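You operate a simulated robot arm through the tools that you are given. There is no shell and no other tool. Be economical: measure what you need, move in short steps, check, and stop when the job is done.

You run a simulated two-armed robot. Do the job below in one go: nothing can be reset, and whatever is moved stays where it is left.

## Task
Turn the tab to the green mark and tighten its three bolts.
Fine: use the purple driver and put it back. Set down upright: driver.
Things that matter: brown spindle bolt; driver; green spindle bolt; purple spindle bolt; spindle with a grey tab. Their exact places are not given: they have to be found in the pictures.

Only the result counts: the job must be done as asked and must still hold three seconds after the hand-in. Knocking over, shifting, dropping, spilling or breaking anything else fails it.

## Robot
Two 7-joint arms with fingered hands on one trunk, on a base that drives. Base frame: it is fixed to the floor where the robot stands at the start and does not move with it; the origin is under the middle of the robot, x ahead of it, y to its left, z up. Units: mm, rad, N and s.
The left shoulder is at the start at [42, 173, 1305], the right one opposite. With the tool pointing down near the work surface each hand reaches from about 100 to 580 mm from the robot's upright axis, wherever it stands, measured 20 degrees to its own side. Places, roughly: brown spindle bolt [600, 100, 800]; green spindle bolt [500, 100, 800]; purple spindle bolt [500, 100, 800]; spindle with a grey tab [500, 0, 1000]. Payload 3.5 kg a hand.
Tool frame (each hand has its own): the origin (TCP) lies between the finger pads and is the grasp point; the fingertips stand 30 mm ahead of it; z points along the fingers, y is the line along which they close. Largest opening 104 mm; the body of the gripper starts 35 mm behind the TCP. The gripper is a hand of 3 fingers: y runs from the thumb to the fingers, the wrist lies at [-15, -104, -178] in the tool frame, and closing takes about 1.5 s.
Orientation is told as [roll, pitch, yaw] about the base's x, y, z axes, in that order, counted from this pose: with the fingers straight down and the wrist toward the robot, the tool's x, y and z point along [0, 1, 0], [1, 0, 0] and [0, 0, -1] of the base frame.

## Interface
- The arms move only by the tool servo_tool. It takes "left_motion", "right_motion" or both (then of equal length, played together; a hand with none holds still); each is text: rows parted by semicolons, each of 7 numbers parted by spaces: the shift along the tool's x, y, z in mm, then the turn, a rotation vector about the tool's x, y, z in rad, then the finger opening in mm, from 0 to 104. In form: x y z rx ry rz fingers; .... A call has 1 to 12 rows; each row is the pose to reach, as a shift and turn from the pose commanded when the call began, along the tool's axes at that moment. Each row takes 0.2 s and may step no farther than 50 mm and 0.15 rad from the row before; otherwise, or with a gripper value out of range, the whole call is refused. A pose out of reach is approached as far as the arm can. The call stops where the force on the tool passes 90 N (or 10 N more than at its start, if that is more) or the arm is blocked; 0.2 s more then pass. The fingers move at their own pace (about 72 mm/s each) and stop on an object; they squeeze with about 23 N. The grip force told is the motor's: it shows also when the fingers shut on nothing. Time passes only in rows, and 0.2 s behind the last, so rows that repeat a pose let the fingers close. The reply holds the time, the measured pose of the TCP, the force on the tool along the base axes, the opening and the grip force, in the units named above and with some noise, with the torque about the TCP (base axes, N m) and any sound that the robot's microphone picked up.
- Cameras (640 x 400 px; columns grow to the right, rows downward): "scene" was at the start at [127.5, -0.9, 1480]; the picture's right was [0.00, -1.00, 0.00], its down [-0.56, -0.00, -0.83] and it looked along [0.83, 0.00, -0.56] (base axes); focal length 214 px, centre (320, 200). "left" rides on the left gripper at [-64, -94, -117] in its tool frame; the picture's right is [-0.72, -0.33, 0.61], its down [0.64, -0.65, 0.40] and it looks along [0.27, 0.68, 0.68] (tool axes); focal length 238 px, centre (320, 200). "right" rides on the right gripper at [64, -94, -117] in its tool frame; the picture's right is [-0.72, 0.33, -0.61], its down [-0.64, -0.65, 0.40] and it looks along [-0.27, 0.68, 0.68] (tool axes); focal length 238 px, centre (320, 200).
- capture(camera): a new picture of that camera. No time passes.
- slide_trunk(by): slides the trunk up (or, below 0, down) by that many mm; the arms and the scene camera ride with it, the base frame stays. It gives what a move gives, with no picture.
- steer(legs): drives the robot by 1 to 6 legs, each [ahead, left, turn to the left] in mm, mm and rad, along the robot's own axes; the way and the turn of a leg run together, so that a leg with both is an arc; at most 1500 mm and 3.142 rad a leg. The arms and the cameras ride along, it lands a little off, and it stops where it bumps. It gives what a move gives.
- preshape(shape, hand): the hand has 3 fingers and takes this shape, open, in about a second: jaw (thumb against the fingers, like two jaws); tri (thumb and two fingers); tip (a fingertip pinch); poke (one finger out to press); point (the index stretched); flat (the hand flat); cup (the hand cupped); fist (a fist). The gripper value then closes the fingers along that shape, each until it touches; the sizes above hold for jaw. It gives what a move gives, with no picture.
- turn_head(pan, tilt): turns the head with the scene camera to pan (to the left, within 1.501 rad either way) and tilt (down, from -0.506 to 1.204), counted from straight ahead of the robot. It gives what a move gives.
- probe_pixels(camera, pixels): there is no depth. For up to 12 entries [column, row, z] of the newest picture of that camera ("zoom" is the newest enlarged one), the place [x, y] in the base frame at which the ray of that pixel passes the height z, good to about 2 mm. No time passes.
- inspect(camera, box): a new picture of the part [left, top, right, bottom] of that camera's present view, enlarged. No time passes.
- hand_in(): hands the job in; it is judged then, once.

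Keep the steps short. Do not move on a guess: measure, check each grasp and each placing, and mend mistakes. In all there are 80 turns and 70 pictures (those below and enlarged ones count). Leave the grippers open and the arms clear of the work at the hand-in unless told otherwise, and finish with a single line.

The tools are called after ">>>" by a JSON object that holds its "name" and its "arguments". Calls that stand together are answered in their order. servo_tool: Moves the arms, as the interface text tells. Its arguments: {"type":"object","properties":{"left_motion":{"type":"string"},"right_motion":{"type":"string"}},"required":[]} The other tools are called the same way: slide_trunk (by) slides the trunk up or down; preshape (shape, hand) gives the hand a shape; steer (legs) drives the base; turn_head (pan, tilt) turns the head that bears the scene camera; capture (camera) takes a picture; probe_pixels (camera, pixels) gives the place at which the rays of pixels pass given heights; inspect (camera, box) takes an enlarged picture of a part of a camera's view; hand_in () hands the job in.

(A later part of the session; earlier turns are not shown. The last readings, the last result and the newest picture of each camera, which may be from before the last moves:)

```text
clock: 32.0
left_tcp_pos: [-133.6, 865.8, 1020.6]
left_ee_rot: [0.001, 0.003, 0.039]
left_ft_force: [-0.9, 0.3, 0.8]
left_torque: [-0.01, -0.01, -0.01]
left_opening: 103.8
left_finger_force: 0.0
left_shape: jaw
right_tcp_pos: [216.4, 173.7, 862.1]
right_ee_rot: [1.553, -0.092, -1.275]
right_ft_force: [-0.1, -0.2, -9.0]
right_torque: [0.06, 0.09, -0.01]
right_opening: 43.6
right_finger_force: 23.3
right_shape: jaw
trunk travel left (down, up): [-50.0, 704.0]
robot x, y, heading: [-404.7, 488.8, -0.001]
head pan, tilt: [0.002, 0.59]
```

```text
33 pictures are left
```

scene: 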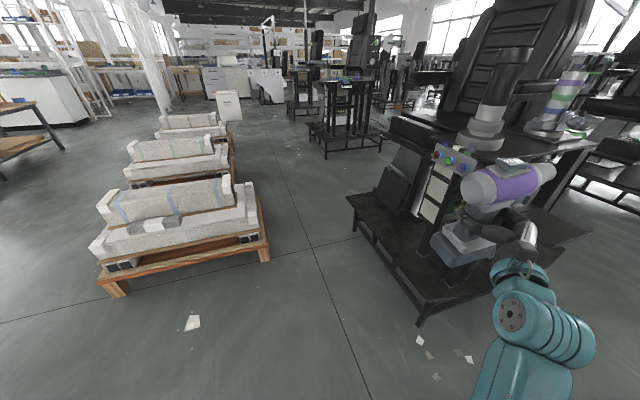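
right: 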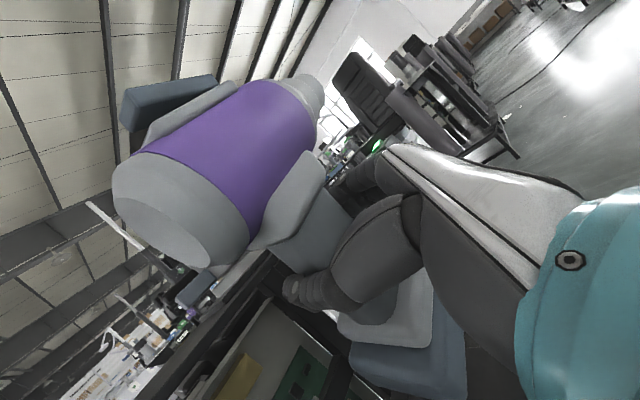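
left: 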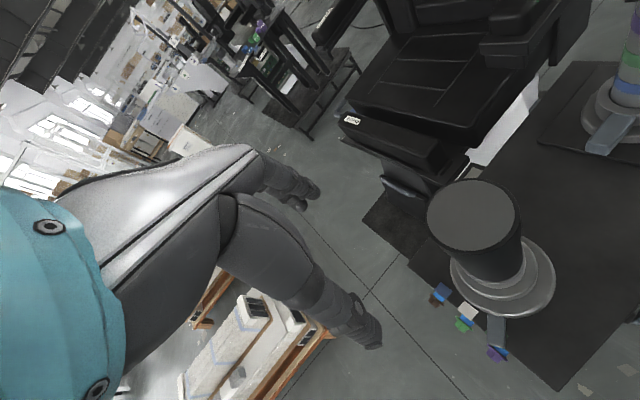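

Driver held. I'm moving left 90, then forward 235 to stage outside the bolts, then finishing the levelling.

>>> {"name": "steer", "arguments": {"legs": [[0, 90, 0], [235, 0, 0]]}}

>>> {"name": "servo_tool", "arguments": {"right_motion": "-1 0 0 0 0 0 20; -1 0 0 0 0 0 20"}}

>>> {"name": "turn_head", "arguments": {"pan": -0.6, "tilt": 0.6}}

>>> {"name": "capture", "arguments": {"camera": "scene"}}

```text
clock: 34.5
left_tcp_pos: [101.6, 955.3, 1020.0]
left_ee_rot: [0.0, 0.0, 0.038]
left_ft_force: [0.1, -0.6, -0.9]
left_torque: [-0.02, 0.0, 0.02]
left_opening: 103.8
left_finger_force: 0.0
left_shape: jaw
right_tcp_pos: [450.8, 264.9, 860.3]
right_ee_rot: [1.55, -0.094, -1.273]
right_ft_force: [-0.7, 0.3, -8.9]
right_torque: [0.08, 0.09, 0.01]
right_opening: 43.9
right_finger_force: 22.3
right_shape: jaw
trunk travel left (down, up): [-50.0, 704.0]
robot x, y, heading: [-171.7, 581.0, -0.004]
head pan, tilt: [0.002, 0.59]
```

```text
clock: 35.0
left_tcp_pos: [102.2, 955.8, 1021.5]
left_ee_rot: [0.0, 0.0, 0.039]
left_ft_force: [0.2, -0.2, 0.2]
left_torque: [-0.02, -0.01, 0.01]
left_opening: 103.9
left_finger_force: 0.1
left_shape: jaw
right_tcp_pos: [451.3, 263.4, 860.4]
right_ee_rot: [1.545, -0.107, -1.273]
right_ft_force: [0.2, 0.5, -8.9]
right_torque: [0.06, 0.07, 0.02]
right_opening: 44.0
right_finger_force: 22.9
right_shape: jaw
trunk travel left (down, up): [-50.0, 704.0]
robot x, y, heading: [-173.7, 581.0, -0.006]
head pan, tilt: [0.002, 0.59]
```

```text
clock: 36.0
left_tcp_pos: [102.0, 955.8, 1019.8]
left_ee_rot: [0.0, 0.003, 0.037]
left_ft_force: [-0.2, 1.0, 0.9]
left_torque: [-0.03, 0.03, -0.01]
left_opening: 103.9
left_finger_force: 0.1
left_shape: jaw
right_tcp_pos: [450.9, 262.6, 862.1]
right_ee_rot: [1.549, -0.11, -1.277]
right_ft_force: [0.3, 0.6, -9.8]
right_torque: [0.09, 0.1, -0.01]
right_opening: 44.1
right_finger_force: 23.0
right_shape: jaw
trunk travel left (down, up): [-50.0, 704.0]
robot x, y, heading: [-165.6, 583.6, -0.0]
head pan, tilt: [-0.6, 0.6]
```

```text
32 pictures are left
```

scene: 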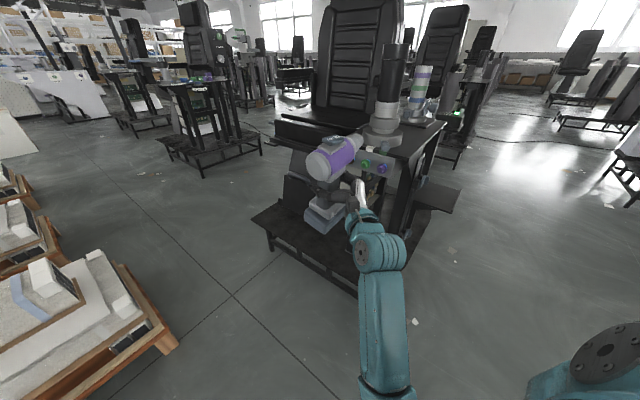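

The nose is still tilted up about 0.11 rad. I'm shifting the hand outward and down toward working height while levelling, which is closer to the pose that worked at the pick-up.

>>> {"name": "servo_tool", "arguments": {"right_motion": "-13 -16 0 0.004 0.005 0.022 20; -26 -32 1 0.008 0.009 0.044 20; -38 -47 1 0.011 0.014 0.066 20; -51 -63 2 0.015 0.018 0.088 20; -64 -78 2 0.0185 0.0226 0.109 20; -64 -78 2 0.0185 0.0226 0.109 20; -64 -78 2 0.0185 0.0226 0.109 20"}}

>>> {"name": "inspect", "arguments": {"camera": "scene", "box": [280, 120, 440, 260]}}

```text
clock: 36.8
left_tcp_pos: [102.8, 957.3, 1021.7]
left_ee_rot: [-0.003, 0.001, 0.039]
left_ft_force: [-0.3, 0.2, 0.5]
left_torque: [0.05, -0.01, -0.03]
left_opening: 104.2
left_finger_force: 0.0
left_shape: jaw
right_tcp_pos: [452.6, 285.2, 906.2]
right_ee_rot: [1.7, -0.183, -1.298]
right_ft_force: [0.0, 0.4, -9.2]
right_torque: [0.01, 0.11, 0.01]
right_opening: 43.5
right_finger_force: 23.0
right_shape: jaw
trunk travel left (down, up): [-50.0, 704.0]
robot x, y, heading: [-171.4, 582.7, -0.002]
head pan, tilt: [-0.6, 0.6]
stopped in row 3 (right hand): the arm was blocked; the commanded pose is now the measured one
```

```text
2.86 times, centred on (360, 190) of scene
```

zoom: 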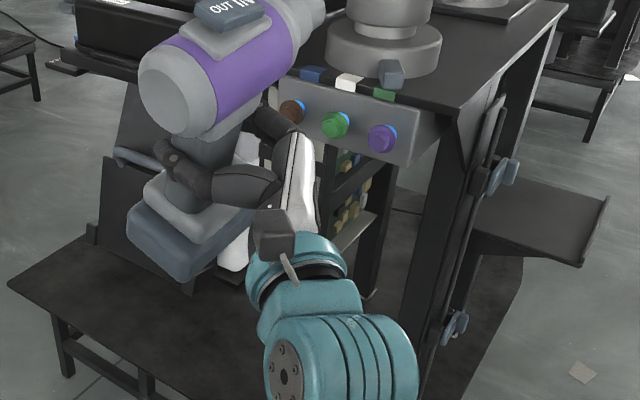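

The arm is cramped: with the trunk low, the hand is too close to the shoulder. I'm extending the hand forward (parallel to the table edge, outside it) while levelling, and will then back the base up.

>>> {"name": "servo_tool", "arguments": {"right_motion": "-3 0 30 0 0 0 20; -6 0 60 0.008 -0.043 0.06 20; -10 0 80 0.016 -0.087 0.12 20; -13 0 100 0.025 -0.13 0.183 20; -13 0 100 0.025 -0.13 0.183 20; -13 0 100 0.025 -0.13 0.183 20"}}

```text
clock: 38.2
left_tcp_pos: [101.6, 956.5, 1020.8]
left_ee_rot: [0.0, 0.001, 0.039]
left_ft_force: [-0.2, 0.0, -0.3]
left_torque: [0.01, 0.03, 0.0]
left_opening: 104.0
left_finger_force: 0.0
left_shape: jaw
right_tcp_pos: [548.3, 314.3, 906.4]
right_ee_rot: [1.573, 0.004, -1.259]
right_ft_force: [0.1, -0.6, -8.5]
right_torque: [0.04, 0.09, -0.02]
right_opening: 43.6
right_finger_force: 22.6
right_shape: jaw
trunk travel left (down, up): [-50.0, 704.0]
robot x, y, heading: [-171.5, 581.3, 0.001]
head pan, tilt: [-0.6, 0.6]
```

Level now, at a comfortable distance. I'm lowering to working height (z about 785), then driving to the stage outside the purple bolt.

>>> {"name": "servo_tool", "arguments": {"right_motion": "-30 0 0 0 0 0 20; -60 0 0 0 0 0 20; -90 0 0 0 0 0 20; -120 0 0 0 0 0 20; -120 0 0 0 0 0 20"}}

>>> {"name": "steer", "arguments": {"legs": [[-158, -43, 0]]}}

>>> {"name": "capture", "arguments": {"camera": "scene"}}

>>> {"name": "capture", "arguments": {"camera": "right"}}

```text
clock: 39.4
left_tcp_pos: [101.7, 956.6, 1022.0]
left_ee_rot: [0.001, 0.002, 0.038]
left_ft_force: [0.2, 0.0, 0.1]
left_torque: [0.02, 0.03, -0.02]
left_opening: 104.1
left_finger_force: 0.0
left_shape: jaw
right_tcp_pos: [552.8, 304.8, 802.4]
right_ee_rot: [1.591, -0.02, -1.271]
right_ft_force: [0.3, -1.4, -8.2]
right_torque: [0.04, 0.11, 0.0]
right_opening: 43.8
right_finger_force: 23.8
right_shape: jaw
trunk travel left (down, up): [-50.0, 704.0]
robot x, y, heading: [-167.2, 580.9, -0.003]
head pan, tilt: [-0.6, 0.6]
```

```text
clock: 40.9
left_tcp_pos: [-50.6, 912.7, 1020.1]
left_ee_rot: [0.0, -0.001, 0.035]
left_ft_force: [-0.7, -0.4, 0.0]
left_torque: [0.0, 0.01, -0.05]
left_opening: 104.0
left_finger_force: 0.1
left_shape: jaw
right_tcp_pos: [397.0, 261.2, 798.6]
right_ee_rot: [1.58, -0.026, -1.273]
right_ft_force: [0.5, 0.4, -8.2]
right_torque: [0.04, 0.11, 0.03]
right_opening: 43.7
right_finger_force: 22.8
right_shape: jaw
trunk travel left (down, up): [-50.0, 704.0]
robot x, y, heading: [-322.5, 535.9, -0.009]
head pan, tilt: [-0.6, 0.6]
```

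```text
30 pictures are left
```

scene: 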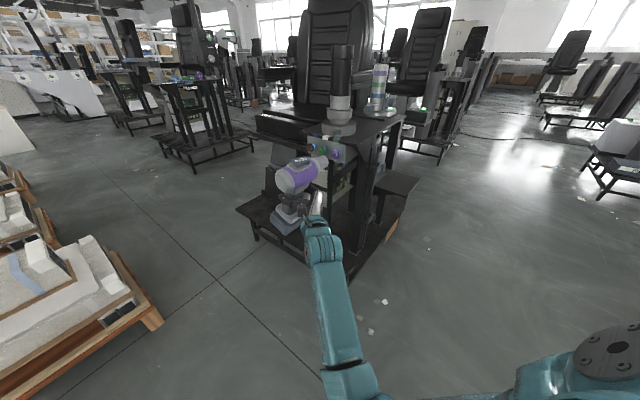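

```text
29 pictures are left
```

right: 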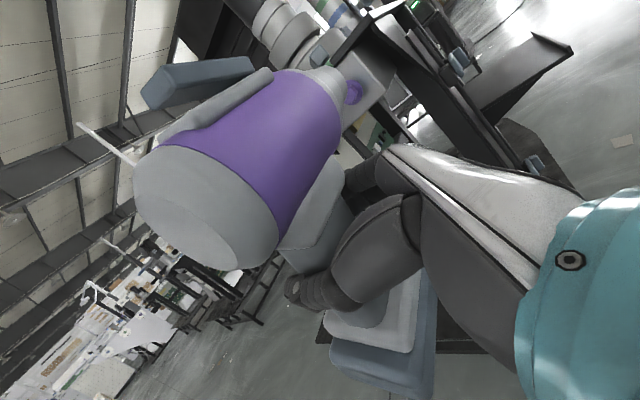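

I'll enlarge the nose and bolts in both views to measure the offset.

>>> {"name": "inspect", "arguments": {"camera": "scene", "box": [260, 110, 380, 240]}}

>>> {"name": "inspect", "arguments": {"camera": "right", "box": [290, 40, 410, 140]}}

```text
3.08 times, centred on (320, 175) of scene
```

zoom: 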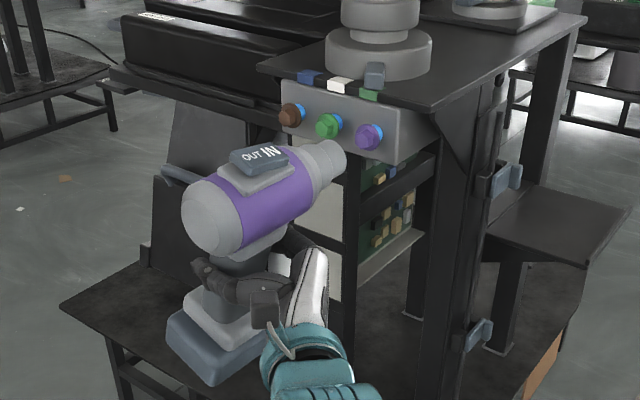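

```text
4.00 times, centred on (350, 90) of right
```

zoom: 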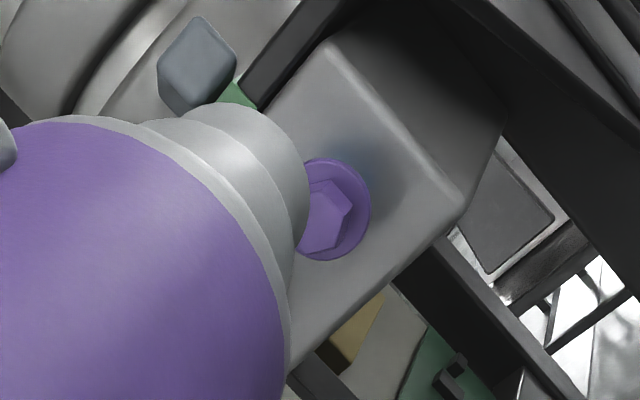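

>>> {"name": "probe_pixels", "arguments": {"camera": "scene", "pixels": [[335.5, 154.5, 840], [335.5, 154.5, 860], [322.2, 150.9, 840], [322.2, 150.9, 860], [310.2, 147.7, 840], [310.2, 147.7, 860], [326.4, 161.3, 850], [326.4, 161.3, 870]]}}

>>> {"name": "probe_pixels", "arguments": {"camera": "right", "pixels": [[352.5, 93.75, 840], [352.5, 93.75, 860], [352.5, 93.75, 850]]}}

```text
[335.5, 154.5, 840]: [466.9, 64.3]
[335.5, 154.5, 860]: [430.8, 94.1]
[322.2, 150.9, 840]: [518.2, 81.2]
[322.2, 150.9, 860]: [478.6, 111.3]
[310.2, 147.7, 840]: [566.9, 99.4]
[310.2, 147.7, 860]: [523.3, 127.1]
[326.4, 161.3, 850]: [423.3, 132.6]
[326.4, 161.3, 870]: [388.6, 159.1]
```

```text
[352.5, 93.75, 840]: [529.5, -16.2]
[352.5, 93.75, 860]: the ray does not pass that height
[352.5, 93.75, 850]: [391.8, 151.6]
```

The two views disagree on the nose height by about 20 mm, so I want a third, cleaner view. I'm bringing the free left hand's camera around to look at the nose and bolts from the left and above.

>>> {"name": "servo_tool", "arguments": {"left_motion": "-36 19 -2 0 0 0.11 104; -72 37 -3 0 0 0.22 104; -108 56 -5 0 0 0.33 104; -145 74 -7 0 0 0.44 104; -181 93 -8 0 0 0.55 104; -217 112 -10 0 0 0.66 104; -253 130 -12 0 0 0.77 104; -289 149 -14 0 0 0.88 104; -325 167 -15 0 0 0.99 104; -362 186 -17 0 0 1.1 104; -398 204 -18 0 0 1.21 104; -434 223 -20 0 0 1.32 104"}}

>>> {"name": "capture", "arguments": {"camera": "left"}}

```text
clock: 43.5
left_tcp_pos: [264.5, 526.8, 1145.6]
left_ee_rot: [-0.001, -0.001, -1.287]
left_ft_force: [-0.4, 0.1, -1.2]
left_torque: [0.02, 0.02, 0.01]
left_opening: 103.7
left_finger_force: 0.0
left_shape: jaw
left hand out of reach, approached as far as the arm can: row 2, 3, 4, 5, 6, 7, 8, 9, 10, 11, 12
right_tcp_pos: [396.2, 259.0, 798.4]
right_ee_rot: [1.579, -0.031, -1.273]
right_ft_force: [-0.8, 0.5, -9.4]
right_torque: [0.01, 0.12, -0.04]
right_opening: 43.7
right_finger_force: 23.7
right_shape: jaw
trunk travel left (down, up): [-50.0, 704.0]
robot x, y, heading: [-321.9, 536.0, -0.002]
head pan, tilt: [-0.6, 0.6]
```

```text
26 pictures are left
```

left: 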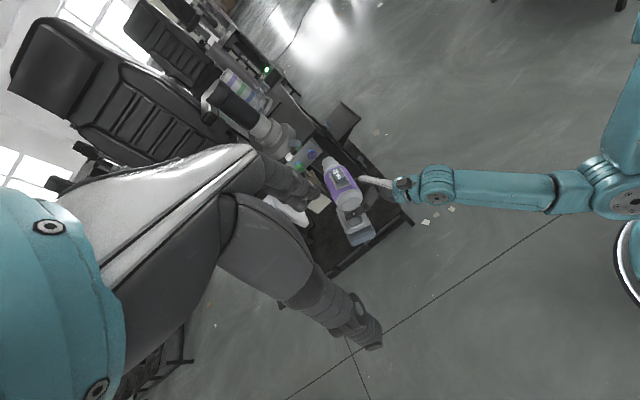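

Good vantage. Enlarging.

>>> {"name": "inspect", "arguments": {"camera": "left", "box": [280, 130, 380, 220]}}

```text
4.44 times, centred on (330, 175) of left
```

zoom: 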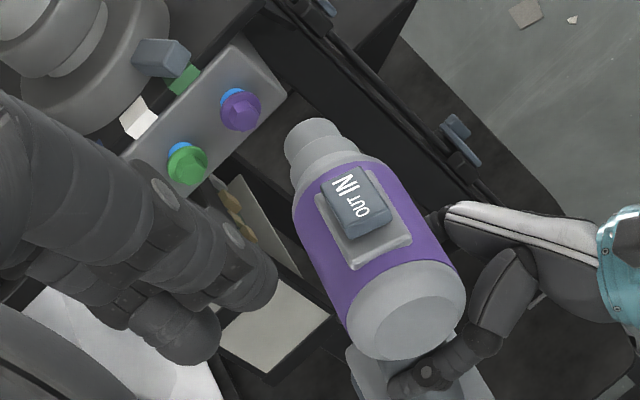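

>>> {"name": "probe_pixels", "arguments": {"camera": "zoom", "pixels": [[306, 137, 840], [306, 137, 870], [243, 113, 840], [243, 113, 850], [191, 168, 840], [191, 168, 850], [410, 325, 840], [410, 325, 870], [358, 205, 880], [358, 205, 900]]}}

>>> {"name": "probe_pixels", "arguments": {"camera": "scene", "pixels": [[324, 161.9, 840], [324, 161.9, 870], [284, 180, 840], [284, 180, 870], [301.5, 160.5, 880], [301.5, 160.5, 900]]}}

```text
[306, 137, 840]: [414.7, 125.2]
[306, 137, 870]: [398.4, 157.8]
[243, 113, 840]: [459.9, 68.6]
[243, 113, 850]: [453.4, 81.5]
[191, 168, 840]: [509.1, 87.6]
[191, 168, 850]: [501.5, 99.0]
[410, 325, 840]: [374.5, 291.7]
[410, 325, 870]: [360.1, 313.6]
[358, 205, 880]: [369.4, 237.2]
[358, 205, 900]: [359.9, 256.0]
```

```text
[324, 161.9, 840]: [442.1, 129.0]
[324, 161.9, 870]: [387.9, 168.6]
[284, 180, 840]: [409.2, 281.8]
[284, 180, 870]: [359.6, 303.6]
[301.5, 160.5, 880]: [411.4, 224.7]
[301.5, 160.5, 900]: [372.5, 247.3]
```

Using three views, the nose tip sits at tool offset (65 up, 105 forward, -24), at about (402, 151, 864). The purple bolt head is at (456, 74.5, 846). I'm moving to a stand-off 40 mm in front of the purple bolt, level and aligned.

>>> {"name": "servo_tool", "arguments": {"right_motion": "-5 12 12 0.005 0 0.01 20; -10 25 25 0.01 0 0.02 20; -18 37 25 0.017 0 0.03 20; -18 49 25 0.017 0 0.03 20; -18 49 25 0.017 0 0.03 20; -18 49 25 0.017 0 0.03 20"}}

>>> {"name": "inspect", "arguments": {"camera": "left", "box": [290, 130, 370, 210]}}

>>> {"name": "inspect", "arguments": {"camera": "scene", "box": [280, 120, 370, 200]}}

```text
clock: 44.9
left_tcp_pos: [263.8, 527.2, 1144.3]
left_ee_rot: [-0.002, 0.001, -1.285]
left_ft_force: [-0.4, -0.1, 0.2]
left_torque: [0.01, 0.02, 0.01]
left_opening: 103.9
left_finger_force: 0.0
left_shape: jaw
right_tcp_pos: [436.0, 222.5, 781.2]
right_ee_rot: [1.581, 0.004, -1.254]
right_ft_force: [0.4, 0.0, -7.8]
right_torque: [0.04, 0.1, 0.01]
right_opening: 43.9
right_finger_force: 22.8
right_shape: jaw
trunk travel left (down, up): [-50.0, 704.0]
robot x, y, heading: [-325.7, 539.4, -0.003]
head pan, tilt: [-0.6, 0.6]
```

```text
5.00 times, centred on (330, 170) of left
```

zoom: 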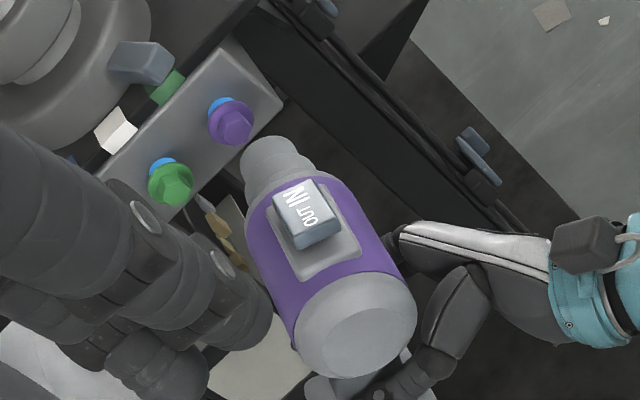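

```text
5.00 times, centred on (325, 160) of scene
```

zoom: 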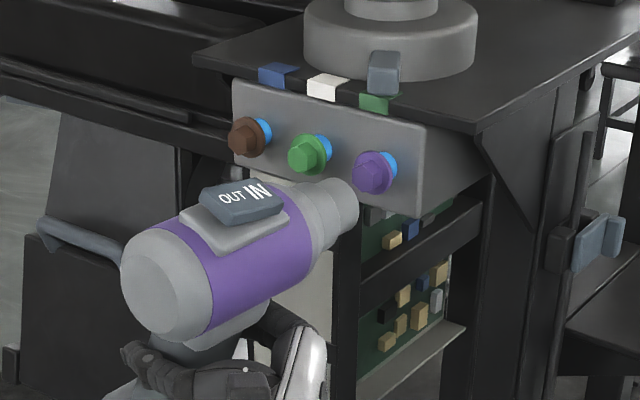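

Close. I'll triangulate the nose and the three bolts again from this position.

>>> {"name": "probe_pixels", "arguments": {"camera": "zoom", "pixels": [[343, 207, 840], [343, 207, 860], [372, 173, 840], [372, 173, 860], [303, 155, 840], [303, 155, 860], [245, 138, 840], [245, 138, 860], [165, 290, 840], [165, 290, 860]]}}

>>> {"name": "probe_pixels", "arguments": {"camera": "left", "pixels": [[319.6, 160.4, 840], [319.6, 160.4, 860], [313.2, 154.6, 840], [313.2, 154.6, 860], [300.4, 166.8, 840], [300.4, 166.8, 860], [338, 196, 840], [338, 196, 860]]}}

```text
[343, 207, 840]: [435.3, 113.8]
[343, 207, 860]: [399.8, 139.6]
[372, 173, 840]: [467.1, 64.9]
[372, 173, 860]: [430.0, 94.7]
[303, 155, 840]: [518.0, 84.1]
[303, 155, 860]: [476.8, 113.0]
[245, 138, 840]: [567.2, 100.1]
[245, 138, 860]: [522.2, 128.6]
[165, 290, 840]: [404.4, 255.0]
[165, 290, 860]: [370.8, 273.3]
```

```text
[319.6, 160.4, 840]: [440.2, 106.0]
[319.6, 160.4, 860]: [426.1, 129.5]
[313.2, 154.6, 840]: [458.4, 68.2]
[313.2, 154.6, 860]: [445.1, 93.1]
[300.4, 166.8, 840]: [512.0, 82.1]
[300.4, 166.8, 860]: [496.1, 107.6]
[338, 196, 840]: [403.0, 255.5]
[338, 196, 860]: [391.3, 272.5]
```

Relative to the purple bolt, the nose is about 29 mm out, 9.7 mm low and 3–5 mm short laterally. I'm correcting up 9 and lateral +4, and advancing 12.

>>> {"name": "servo_tool", "arguments": {"right_motion": "5 0 2 0 0 0 20; 9 0 4 -0.005 0 0.004 20; 9 6 4 -0.005 0 0.004 20; 9 12 4 -0.005 0 0.004 20; 9 12 4 -0.005 0 0.004 20; 9 12 4 -0.005 0 0.004 20"}}

>>> {"name": "inspect", "arguments": {"camera": "left", "box": [300, 140, 350, 180]}}

>>> {"name": "inspect", "arguments": {"camera": "scene", "box": [310, 135, 360, 175]}}

```text
clock: 46.3
left_tcp_pos: [265.6, 526.4, 1144.0]
left_ee_rot: [0.0, 0.002, -1.283]
left_ft_force: [-0.4, -0.2, 0.1]
left_torque: [0.03, 0.02, 0.0]
left_opening: 104.1
left_finger_force: 0.2
left_shape: jaw
right_tcp_pos: [443.0, 211.0, 790.5]
right_ee_rot: [1.58, 0.008, -1.259]
right_ft_force: [-0.3, -0.6, -8.4]
right_torque: [0.03, 0.16, 0.02]
right_opening: 43.3
right_finger_force: 23.0
right_shape: jaw
trunk travel left (down, up): [-50.0, 704.0]
robot x, y, heading: [-322.4, 538.4, -0.012]
head pan, tilt: [-0.6, 0.6]
```

```text
10.00 times, centred on (325, 160) of left
```

zoom: 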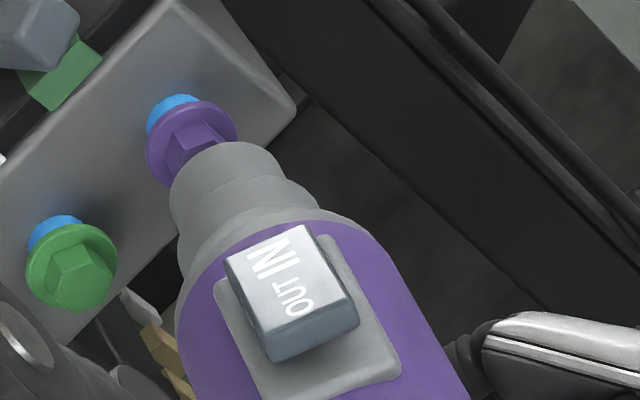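

```text
10.00 times, centred on (335, 155) of scene
```

zoom: 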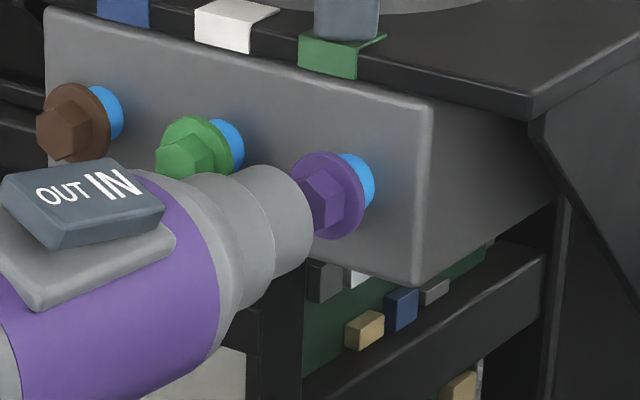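

The view is very clear. In the scene picture the axes coincide. In the left picture the nose is about 5 mm to the robot side. I'm correcting lateral +4.5, down 3, and advancing 3.

>>> {"name": "servo_tool", "arguments": {"right_motion": "-1.5 0 2.5 0 0 0 20; -3 0 4.5 0 0 0 20; -3 3 4.5 0 0 0 20; -3 3 4.5 0 0 0 20; -3 3 4.5 0 0 0 20"}}

>>> {"name": "inspect", "arguments": {"camera": "left", "box": [300, 140, 350, 180]}}

>>> {"name": "inspect", "arguments": {"camera": "scene", "box": [310, 135, 360, 175]}}

```text
clock: 47.5
left_tcp_pos: [264.7, 526.9, 1145.1]
left_ee_rot: [-0.004, 0.002, -1.287]
left_ft_force: [-0.1, 0.6, -0.1]
left_torque: [-0.01, -0.03, 0.05]
left_opening: 104.1
left_finger_force: 0.1
left_shape: jaw
right_tcp_pos: [448.8, 210.0, 786.5]
right_ee_rot: [1.581, 0.01, -1.262]
right_ft_force: [-0.4, -0.2, -9.5]
right_torque: [0.03, 0.13, 0.0]
right_opening: 43.4
right_finger_force: 23.0
right_shape: jaw
trunk travel left (down, up): [-50.0, 704.0]
robot x, y, heading: [-326.1, 538.2, -0.005]
head pan, tilt: [-0.6, 0.6]
```

```text
10.00 times, centred on (325, 160) of left
```

zoom: 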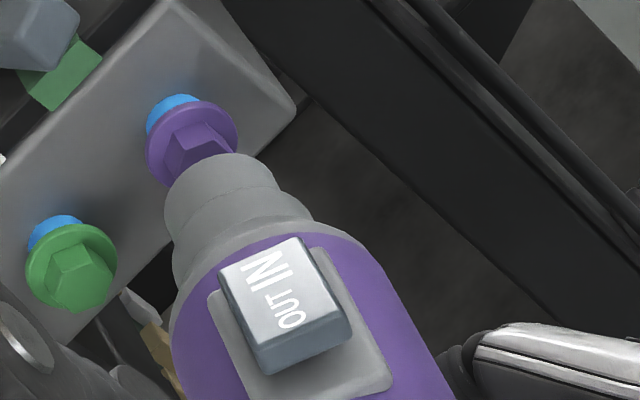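

```text
10.00 times, centred on (335, 155) of scene
```

zoom: 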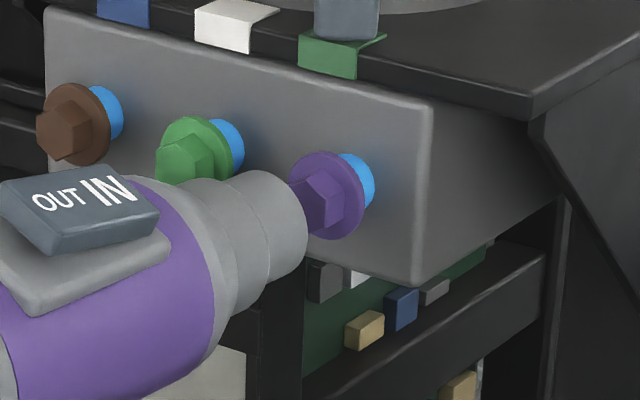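

The axes now coincide within about 2 mm, with a gap of about 17 mm. I'm advancing gently to contact.

>>> {"name": "servo_tool", "arguments": {"right_motion": "0 4 1 0 0 0 20; 0 8 1 0 0 0 20; 0 12 1 0 0 0 20; 0 15 1 0 0 0 20; 0 17 1 0 0 0 20; 0 19 1 0 0 0 20; 0 19 1 0 0 0 20; 0 19 1 0 0 0 20"}}

>>> {"name": "inspect", "arguments": {"camera": "left", "box": [300, 140, 350, 180]}}

```text
clock: 49.3
left_tcp_pos: [264.7, 527.0, 1142.8]
left_ee_rot: [-0.001, 0.003, -1.286]
left_ft_force: [0.0, -0.7, 0.4]
left_torque: [0.0, 0.0, -0.01]
left_opening: 103.9
left_finger_force: 0.0
left_shape: jaw
right_tcp_pos: [454.9, 191.7, 787.5]
right_ee_rot: [1.581, 0.009, -1.259]
right_ft_force: [-0.6, -0.5, -8.3]
right_torque: [0.07, 0.12, 0.01]
right_opening: 43.4
right_finger_force: 23.1
right_shape: jaw
trunk travel left (down, up): [-50.0, 704.0]
robot x, y, heading: [-324.7, 538.4, -0.007]
head pan, tilt: [-0.6, 0.6]
```

```text
10.00 times, centred on (325, 160) of left
```

zoom: 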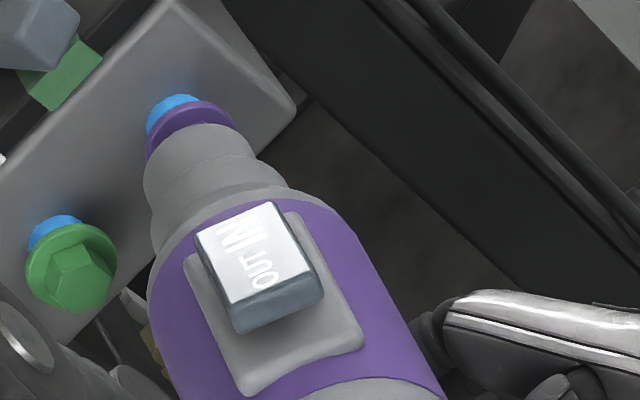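

No contact force yet, and the nose is over the hex. I'm continuing forward in small steps.

>>> {"name": "servo_tool", "arguments": {"right_motion": "0 2 0 0 0 0 20; 0 4 0 0 0 0 20; 0 6 0 0 0 0 20; 0 8 0 0 0 0 20; 0 10 0 0 0 0 20; 0 10 0 0 0 0 20; 0 10 0 0 0 0 20"}}

>>> {"name": "inspect", "arguments": {"camera": "left", "box": [300, 140, 350, 180]}}

```text
clock: 50.9
left_tcp_pos: [264.6, 527.6, 1144.6]
left_ee_rot: [-0.003, 0.002, -1.286]
left_ft_force: [0.2, 0.6, 0.7]
left_torque: [0.03, 0.01, 0.03]
left_opening: 104.2
left_finger_force: 0.0
left_shape: jaw
right_tcp_pos: [458.6, 181.9, 786.6]
right_ee_rot: [1.581, 0.008, -1.258]
right_ft_force: [0.8, 1.9, -9.8]
right_torque: [-0.02, 0.11, 0.02]
right_opening: 43.5
right_finger_force: 23.3
right_shape: jaw
trunk travel left (down, up): [-50.0, 704.0]
robot x, y, heading: [-328.6, 539.4, -0.008]
head pan, tilt: [-0.6, 0.6]
```

```text
10.00 times, centred on (325, 160) of left
```

zoom: 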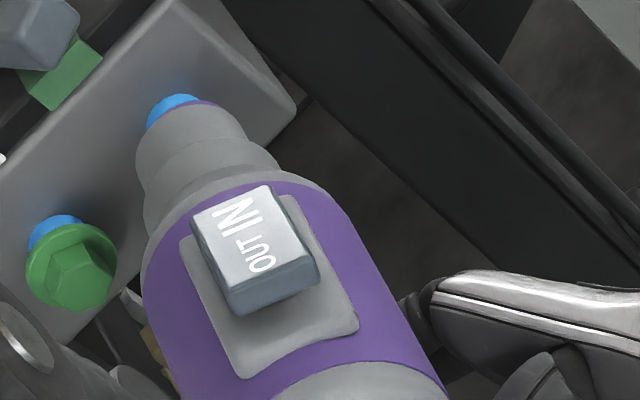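

First contact (about 2 N) with the nose against the flange. I'm pushing on and listening.

>>> {"name": "servo_tool", "arguments": {"right_motion": "0 2 0 0 0 0 20; 0 4 0 0 0 0 20; 0 5 0 0 0 0 20; 0 6 0 0 0 0 20; 0 6 0 0 0 0 20; 0 6 0 0 0 0 20; 0 6 0 0 0 0 20; 0 6 0 0 0 0 20; 0 6 0 0 0 0 20"}}

>>> {"name": "inspect", "arguments": {"camera": "left", "box": [300, 140, 350, 180]}}

```text
clock: 52.9
left_tcp_pos: [264.5, 526.6, 1144.1]
left_ee_rot: [-0.004, 0.002, -1.285]
left_ft_force: [0.3, -0.1, -0.3]
left_torque: [0.02, 0.01, 0.01]
left_opening: 104.1
left_finger_force: 0.1
left_shape: jaw
right_tcp_pos: [460.9, 176.7, 787.9]
right_ee_rot: [1.58, 0.008, -1.261]
right_ft_force: [-0.2, 1.4, -8.7]
right_torque: [-0.06, 0.12, -0.01]
right_opening: 42.9
right_finger_force: 22.8
right_shape: jaw
trunk travel left (down, up): [-50.0, 704.0]
robot x, y, heading: [-325.9, 542.1, -0.002]
head pan, tilt: [-0.6, 0.6]
```

```text
10.00 times, centred on (325, 160) of left
```

zoom: 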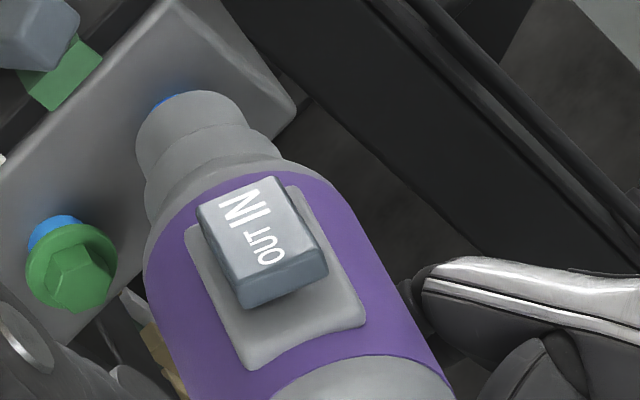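

>>> {"name": "servo_tool", "arguments": {"right_motion": "0 2 0 0 0 0 20; 0 4 0 0 0 0 20; 0 6 0 0 0 0 20; 0 8 0 0 0 0 20; 0 8 0 0 0 0 20; 0 8 0 0 0 0 20; 0 8 0 0 0 0 20; 0 8 0 0 0 0 20; 0 8 0 0 0 0 20"}}

>>> {"name": "inspect", "arguments": {"camera": "scene", "box": [300, 130, 360, 180]}}

```text
clock: 54.9
left_tcp_pos: [265.3, 527.9, 1144.5]
left_ee_rot: [-0.002, 0.001, -1.284]
left_ft_force: [1.1, 0.5, -0.4]
left_torque: [-0.01, 0.02, 0.01]
left_opening: 104.1
left_finger_force: 0.1
left_shape: jaw
right_tcp_pos: [462.5, 169.9, 788.0]
right_ee_rot: [1.58, 0.009, -1.261]
right_ft_force: [1.8, 2.4, -10.1]
right_torque: [-0.03, 0.21, 0.14]
right_opening: 43.1
right_finger_force: 22.9
right_shape: jaw
trunk travel left (down, up): [-50.0, 704.0]
robot x, y, heading: [-324.7, 538.1, -0.01]
head pan, tilt: [-0.6, 0.6]
```

```text
8.00 times, centred on (330, 155) of scene
```

zoom: 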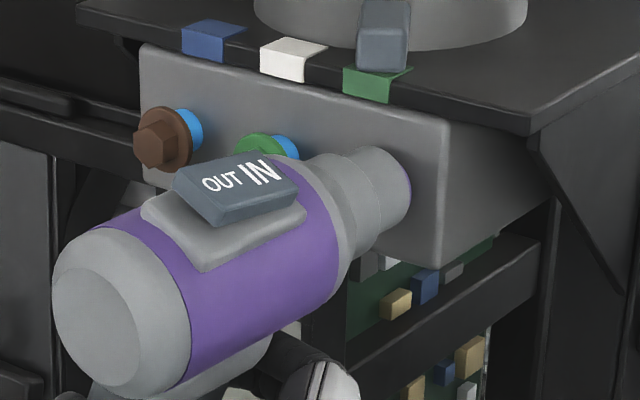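

The blue shank has gone and the flange is at the plate, so the bolt is being driven in. I'm pushing slightly more and holding to seat it.

>>> {"name": "servo_tool", "arguments": {"right_motion": "0 2 0 0 0 0 20; 0 3 0 0 0 0 20; 0 4 0 0 0 0 20; 0 4 0 0 0 0 20; 0 4 0 0 0 0 20; 0 4 0 0 0 0 20; 0 4 0 0 0 0 20; 0 4 0 0 0 0 20; 0 4 0 0 0 0 20"}}

```text
clock: 56.9
left_tcp_pos: [265.0, 526.8, 1144.7]
left_ee_rot: [-0.004, 0.002, -1.284]
left_ft_force: [0.1, -0.4, 0.4]
left_torque: [0.01, 0.04, -0.02]
left_opening: 104.1
left_finger_force: 0.1
left_shape: jaw
right_tcp_pos: [464.2, 166.3, 786.2]
right_ee_rot: [1.58, 0.009, -1.258]
right_ft_force: [0.7, 7.4, -12.6]
right_torque: [-0.04, 0.22, 0.08]
right_opening: 43.3
right_finger_force: 22.7
right_shape: jaw
trunk travel left (down, up): [-50.0, 704.0]
robot x, y, heading: [-326.7, 539.7, -0.006]
head pan, tilt: [-0.6, 0.6]
```

Force now rises (7 N): seated. I'm backing off 45 mm to check the bolt and the grip.

>>> {"name": "servo_tool", "arguments": {"right_motion": "0 -10 0 0 0 0 20; 0 -25 0 0 0 0 20; 0 -40 0 0 0 0 20; 0 -50 0 0 0 0 20; 0 -50 0 0 0 0 20"}}

>>> {"name": "inspect", "arguments": {"camera": "scene", "box": [300, 130, 360, 180]}}

>>> {"name": "inspect", "arguments": {"camera": "left", "box": [290, 140, 350, 190]}}

```text
clock: 58.1
left_tcp_pos: [264.6, 527.2, 1144.8]
left_ee_rot: [-0.003, 0.002, -1.286]
left_ft_force: [0.0, -1.0, -0.4]
left_torque: [-0.01, 0.0, -0.05]
left_opening: 104.3
left_finger_force: 0.1
left_shape: jaw
right_tcp_pos: [448.2, 214.7, 786.1]
right_ee_rot: [1.582, 0.009, -1.258]
right_ft_force: [-0.5, 0.2, -8.5]
right_torque: [-0.02, 0.12, -0.02]
right_opening: 42.6
right_finger_force: 22.8
right_shape: jaw
trunk travel left (down, up): [-50.0, 704.0]
robot x, y, heading: [-323.8, 539.8, -0.007]
head pan, tilt: [-0.6, 0.6]
```

```text
8.00 times, centred on (330, 155) of scene
```

zoom: 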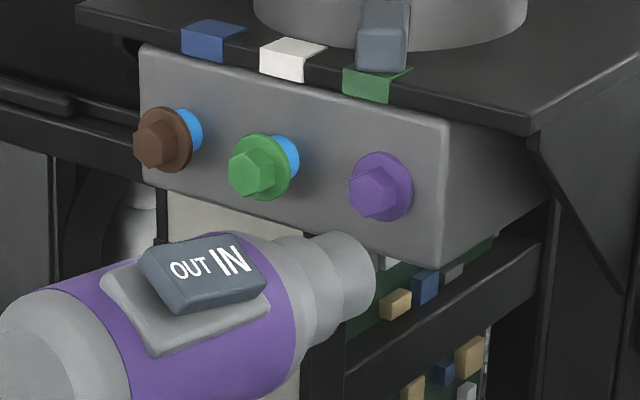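

```text
8.00 times, centred on (320, 165) of left
```

zoom: 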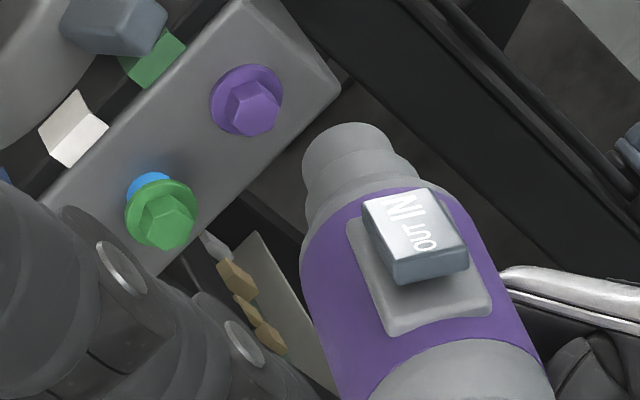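

The purple bolt is fully seated, but the reaction rolled the driver in the grip. I'll view the whole driver to measure it.

>>> {"name": "inspect", "arguments": {"camera": "scene", "box": [260, 130, 370, 240]}}

>>> {"name": "capture", "arguments": {"camera": "right"}}

```text
3.64 times, centred on (315, 185) of scene
```

zoom: 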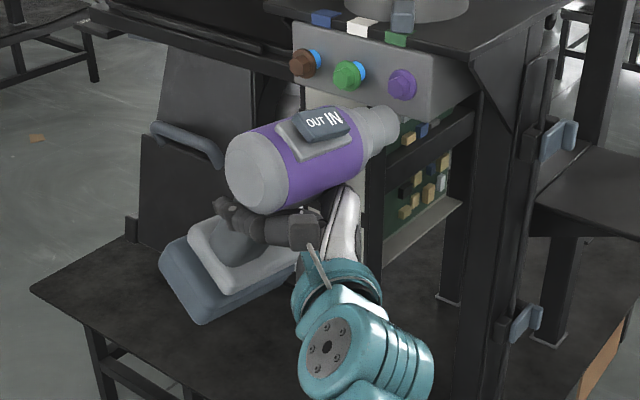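

```text
11 pictures are left
```

right: 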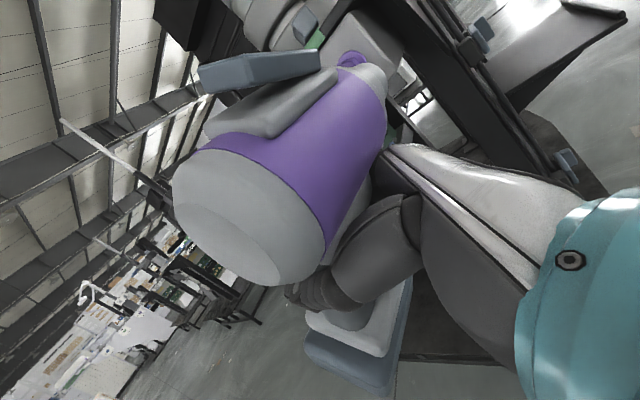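

>>> {"name": "probe_pixels", "arguments": {"camera": "left", "pixels": [[323.8, 159.4, 820], [323.8, 159.4, 850], [331.9, 169.7, 860], [331.9, 169.7, 890], [300.7, 167.5, 840], [300.7, 167.5, 850], [311.4, 153, 840], [311.4, 153, 850]]}}

>>> {"name": "probe_pixels", "arguments": {"camera": "scene", "pixels": [[333.8, 164.8, 820], [333.8, 164.8, 850], [315.5, 163.9, 860], [315.5, 163.9, 890], [322, 151.2, 840], [322, 151.2, 850], [309.5, 148.2, 840], [309.5, 148.2, 850], [336.4, 153.6, 840], [336.4, 153.6, 850]]}}

```text
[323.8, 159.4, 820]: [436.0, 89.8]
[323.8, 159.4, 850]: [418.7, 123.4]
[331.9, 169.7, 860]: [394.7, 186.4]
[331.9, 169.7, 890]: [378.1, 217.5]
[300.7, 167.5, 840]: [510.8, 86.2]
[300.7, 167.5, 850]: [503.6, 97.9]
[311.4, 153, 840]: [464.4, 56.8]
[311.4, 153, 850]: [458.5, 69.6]
```

```text
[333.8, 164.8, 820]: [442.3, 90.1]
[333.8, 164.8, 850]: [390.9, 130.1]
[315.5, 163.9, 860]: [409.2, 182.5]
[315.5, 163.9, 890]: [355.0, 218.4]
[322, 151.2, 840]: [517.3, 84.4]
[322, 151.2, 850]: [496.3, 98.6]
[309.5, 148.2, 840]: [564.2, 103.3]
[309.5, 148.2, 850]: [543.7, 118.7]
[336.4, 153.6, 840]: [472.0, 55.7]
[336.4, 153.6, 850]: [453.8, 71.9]
```

The driver leaned about 52° in the grip, against the palm, and the nose offset from TCP is now (-15, -118, +39). I'm driving parallel to the plate toward the green bolt, (+65, +20), with the arm in the same pose.

>>> {"name": "steer", "arguments": {"legs": [[65, 21, 0]]}}

```text
clock: 59.1
left_tcp_pos: [328.8, 546.8, 1142.9]
left_ee_rot: [-0.003, 0.002, -1.284]
left_ft_force: [0.1, -0.7, 0.6]
left_torque: [0.0, 0.02, -0.03]
left_opening: 103.9
left_finger_force: 0.0
left_shape: jaw
right_tcp_pos: [512.5, 233.4, 784.8]
right_ee_rot: [1.579, 0.008, -1.26]
right_ft_force: [0.8, 0.1, -8.5]
right_torque: [0.01, 0.18, 0.03]
right_opening: 42.9
right_finger_force: 22.8
right_shape: jaw
trunk travel left (down, up): [-50.0, 704.0]
robot x, y, heading: [-260.9, 561.9, -0.004]
head pan, tilt: [-0.6, 0.6]
```

>>> {"name": "servo_tool", "arguments": {"right_motion": "7 0 1 0 0 -0.025 20; 15 0 2 0 0 -0.05 20; 15 6 2 0 0 -0.05 20; 15 6 2 0 0 -0.05 20; 15 6 2 0 0 -0.05 20"}}

>>> {"name": "inspect", "arguments": {"camera": "scene", "box": [300, 130, 360, 180]}}

>>> {"name": "inspect", "arguments": {"camera": "left", "box": [290, 140, 350, 190]}}

```text
clock: 60.3
left_tcp_pos: [328.9, 547.6, 1144.8]
left_ee_rot: [-0.001, 0.0, -1.283]
left_ft_force: [-0.5, 0.7, 0.1]
left_torque: [0.01, -0.02, -0.02]
left_opening: 104.0
left_finger_force: 0.0
left_shape: jaw
right_tcp_pos: [515.7, 227.7, 800.4]
right_ee_rot: [1.578, -0.04, -1.26]
right_ft_force: [-0.5, -0.4, -8.8]
right_torque: [-0.01, 0.18, 0.0]
right_opening: 42.7
right_finger_force: 23.4
right_shape: jaw
trunk travel left (down, up): [-50.0, 704.0]
robot x, y, heading: [-261.6, 558.4, 0.0]
head pan, tilt: [-0.6, 0.6]
```

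```text
8.00 times, centred on (330, 155) of scene
```

zoom: 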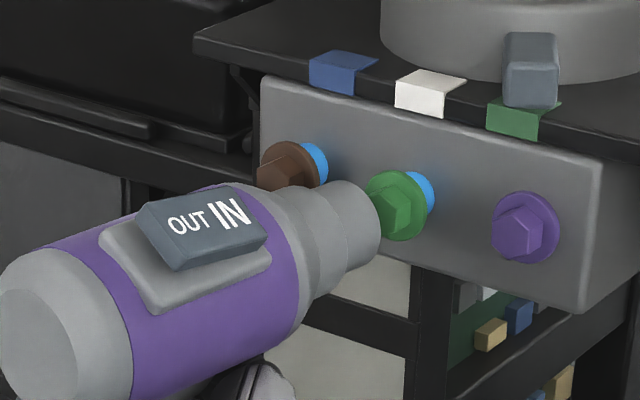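

```text
8.00 times, centred on (320, 165) of left
```

zoom: 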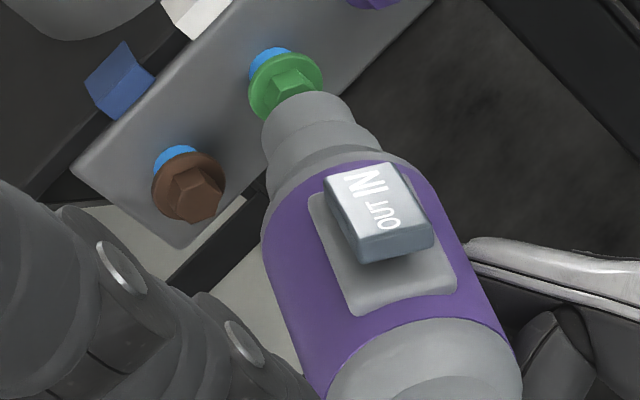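

Well placed for green. There's a small yaw error (about 0.05) and 2 mm lateral. I'm correcting and advancing 26 mm.

>>> {"name": "servo_tool", "arguments": {"right_motion": "0 0 -1.5 0.025 0 0 20; 0 2 -3 0.05 0 0 20; 0 6 -3 0.05 0 0 20; 0 10 -3 0.05 0 0 20; 0 14 -3 0.05 0 0 20; 0 18 -3 0.05 0 0 20; 0 22 -3 0.05 0 0 20; 0 24 -3 0.05 0 0 20; 0 26 -3 0.05 0 0 20; 0 26 -3 0.05 0 0 20"}}

>>> {"name": "servo_tool", "arguments": {"right_motion": "0 2 0 0 0 0 20; 0 3 0 0 0 0 20; 0 4 0 0 0 0 20; 0 5 0 0 0 0 20; 0 6 0 0 0 0 20; 0 7 0 0 0 0 20; 0 8 0 0 0 0 20; 0 8 0 0 0 0 20; 0 8 0 0 0 0 20; 0 8 0 0 0 0 20"}}

>>> {"name": "inspect", "arguments": {"camera": "scene", "box": [300, 130, 360, 180]}}

```text
clock: 62.5
left_tcp_pos: [329.7, 548.1, 1145.9]
left_ee_rot: [-0.005, 0.001, -1.283]
left_ft_force: [0.5, 0.0, 0.2]
left_torque: [0.01, 0.05, -0.02]
left_opening: 104.1
left_finger_force: 0.1
left_shape: jaw
right_tcp_pos: [521.7, 206.0, 800.6]
right_ee_rot: [1.575, -0.04, -1.204]
right_ft_force: [0.8, 15.2, -13.2]
right_torque: [-0.06, 0.13, -0.19]
right_opening: 42.6
right_finger_force: 22.9
right_shape: jaw
trunk travel left (down, up): [-50.0, 704.0]
robot x, y, heading: [-255.7, 558.1, 0.0]
head pan, tilt: [-0.6, 0.6]
```

```text
clock: 64.7
left_tcp_pos: [328.7, 548.8, 1143.8]
left_ee_rot: [-0.003, 0.001, -1.284]
left_ft_force: [-0.4, -0.3, 0.1]
left_torque: [-0.01, 0.02, 0.01]
left_opening: 104.4
left_finger_force: 0.1
left_shape: jaw
right_tcp_pos: [524.5, 194.7, 800.9]
right_ee_rot: [1.579, -0.042, -1.21]
right_ft_force: [1.6, 2.7, -11.2]
right_torque: [0.19, 0.15, 0.22]
right_opening: 39.1
right_finger_force: 22.9
right_shape: jaw
trunk travel left (down, up): [-50.0, 704.0]
robot x, y, heading: [-262.1, 557.2, -0.005]
head pan, tilt: [-0.6, 0.6]
```

```text
8.00 times, centred on (330, 155) of scene
```

zoom: 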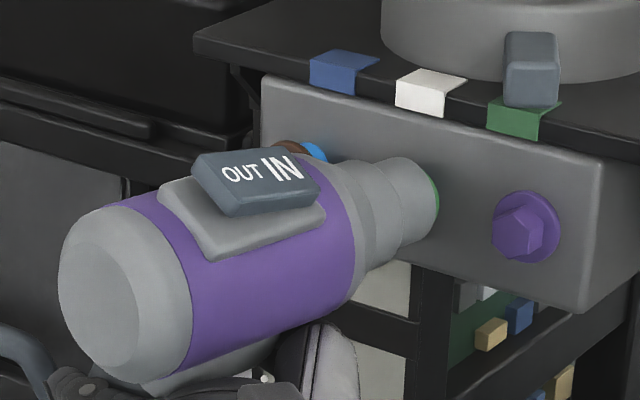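

The green shank is no longer visible. I'm seating it with a little more push, then backing off.

>>> {"name": "servo_tool", "arguments": {"right_motion": "0 2 0 0 0 0 20; 0 4 0 0 0 0 20; 0 5 0 0 0 0 20; 0 5 0 0 0 0 20; 0 5 0 0 0 0 20; 0 5 0 0 0 0 20; 0 5 0 0 0 0 20; 0 5 0 0 0 0 20"}}

>>> {"name": "servo_tool", "arguments": {"right_motion": "0 -10 0 0 0 0 20; 0 -25 0 0 0 0 20; 0 -40 0 0 0 0 20; 0 -50 0 0 0 0 20; 0 -50 0 0 0 0 20"}}

>>> {"name": "inspect", "arguments": {"camera": "scene", "box": [280, 130, 370, 200]}}

>>> {"name": "inspect", "arguments": {"camera": "left", "box": [280, 130, 380, 210]}}

```text
clock: 66.5
left_tcp_pos: [329.0, 547.0, 1144.6]
left_ee_rot: [-0.001, 0.002, -1.285]
left_ft_force: [0.7, 0.4, -0.8]
left_torque: [-0.01, 0.01, 0.02]
left_opening: 104.1
left_finger_force: 0.0
left_shape: jaw
right_tcp_pos: [524.7, 190.1, 802.4]
right_ee_rot: [1.578, -0.041, -1.21]
right_ft_force: [2.9, 2.8, -9.5]
right_torque: [0.11, 0.15, 0.2]
right_opening: 38.7
right_finger_force: 23.6
right_shape: jaw
trunk travel left (down, up): [-50.0, 704.0]
robot x, y, heading: [-259.7, 557.2, -0.005]
head pan, tilt: [-0.6, 0.6]
```

```text
clock: 67.7
left_tcp_pos: [327.7, 547.5, 1144.7]
left_ee_rot: [-0.003, 0.001, -1.285]
left_ft_force: [-1.1, 0.1, -0.1]
left_torque: [-0.02, -0.02, -0.03]
left_opening: 103.7
left_finger_force: 0.1
left_shape: jaw
right_tcp_pos: [506.9, 237.7, 800.0]
right_ee_rot: [1.578, -0.042, -1.21]
right_ft_force: [-0.1, 0.6, -8.7]
right_torque: [0.06, 0.07, 0.04]
right_opening: 38.9
right_finger_force: 23.7
right_shape: jaw
trunk travel left (down, up): [-50.0, 704.0]
robot x, y, heading: [-260.3, 558.2, -0.004]
head pan, tilt: [-0.6, 0.6]
```

```text
5.71 times, centred on (325, 165) of scene
```

zoom: 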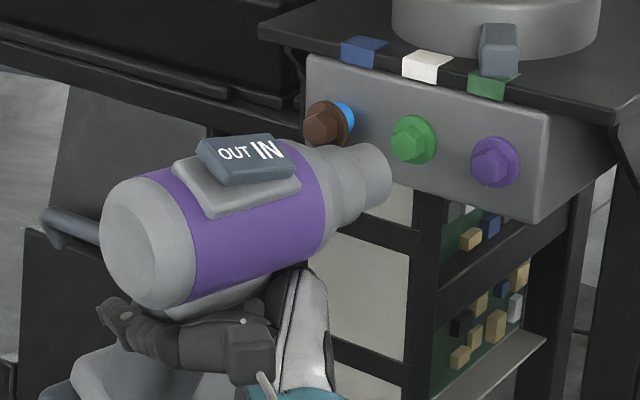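

```text
5.00 times, centred on (330, 170) of left
```

zoom: 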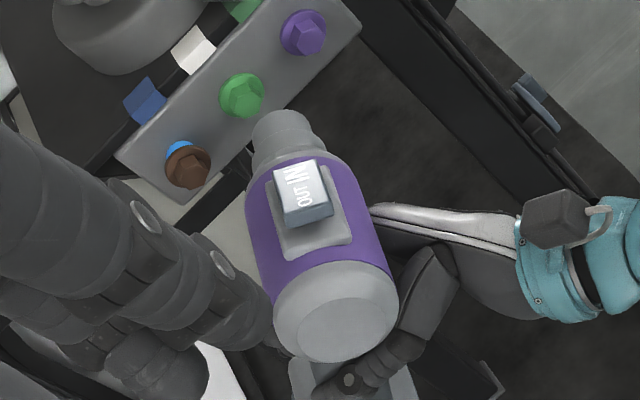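

Green is seated. The driver has yawed in the grip, so I'll triangulate its axis.

>>> {"name": "probe_pixels", "arguments": {"camera": "left", "pixels": [[322.4, 156.6, 840], [322.4, 156.6, 860], [334.4, 196.6, 840], [334.4, 196.6, 860], [303.6, 163.8, 840], [303.6, 163.8, 850], [314.6, 149.2, 840], [314.6, 149.2, 850]]}}

>>> {"name": "probe_pixels", "arguments": {"camera": "scene", "pixels": [[332.7, 161.5, 840], [332.7, 161.5, 860], [292.6, 175.3, 840], [292.6, 175.3, 860], [325.7, 152.4, 840], [325.7, 152.4, 850], [340.7, 154.7, 840], [340.7, 154.7, 850]]}}

```text
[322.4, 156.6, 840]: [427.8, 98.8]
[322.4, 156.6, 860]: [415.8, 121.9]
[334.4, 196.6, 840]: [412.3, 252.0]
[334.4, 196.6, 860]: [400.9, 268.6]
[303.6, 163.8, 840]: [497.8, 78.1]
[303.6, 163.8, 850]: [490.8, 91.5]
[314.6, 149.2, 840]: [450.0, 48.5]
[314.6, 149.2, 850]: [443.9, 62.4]
```

```text
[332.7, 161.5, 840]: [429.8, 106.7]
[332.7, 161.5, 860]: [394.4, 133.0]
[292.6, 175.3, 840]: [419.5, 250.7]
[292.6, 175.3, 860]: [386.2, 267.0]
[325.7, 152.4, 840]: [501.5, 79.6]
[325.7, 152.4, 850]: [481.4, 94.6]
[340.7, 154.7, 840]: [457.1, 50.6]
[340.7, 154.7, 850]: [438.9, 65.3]
```

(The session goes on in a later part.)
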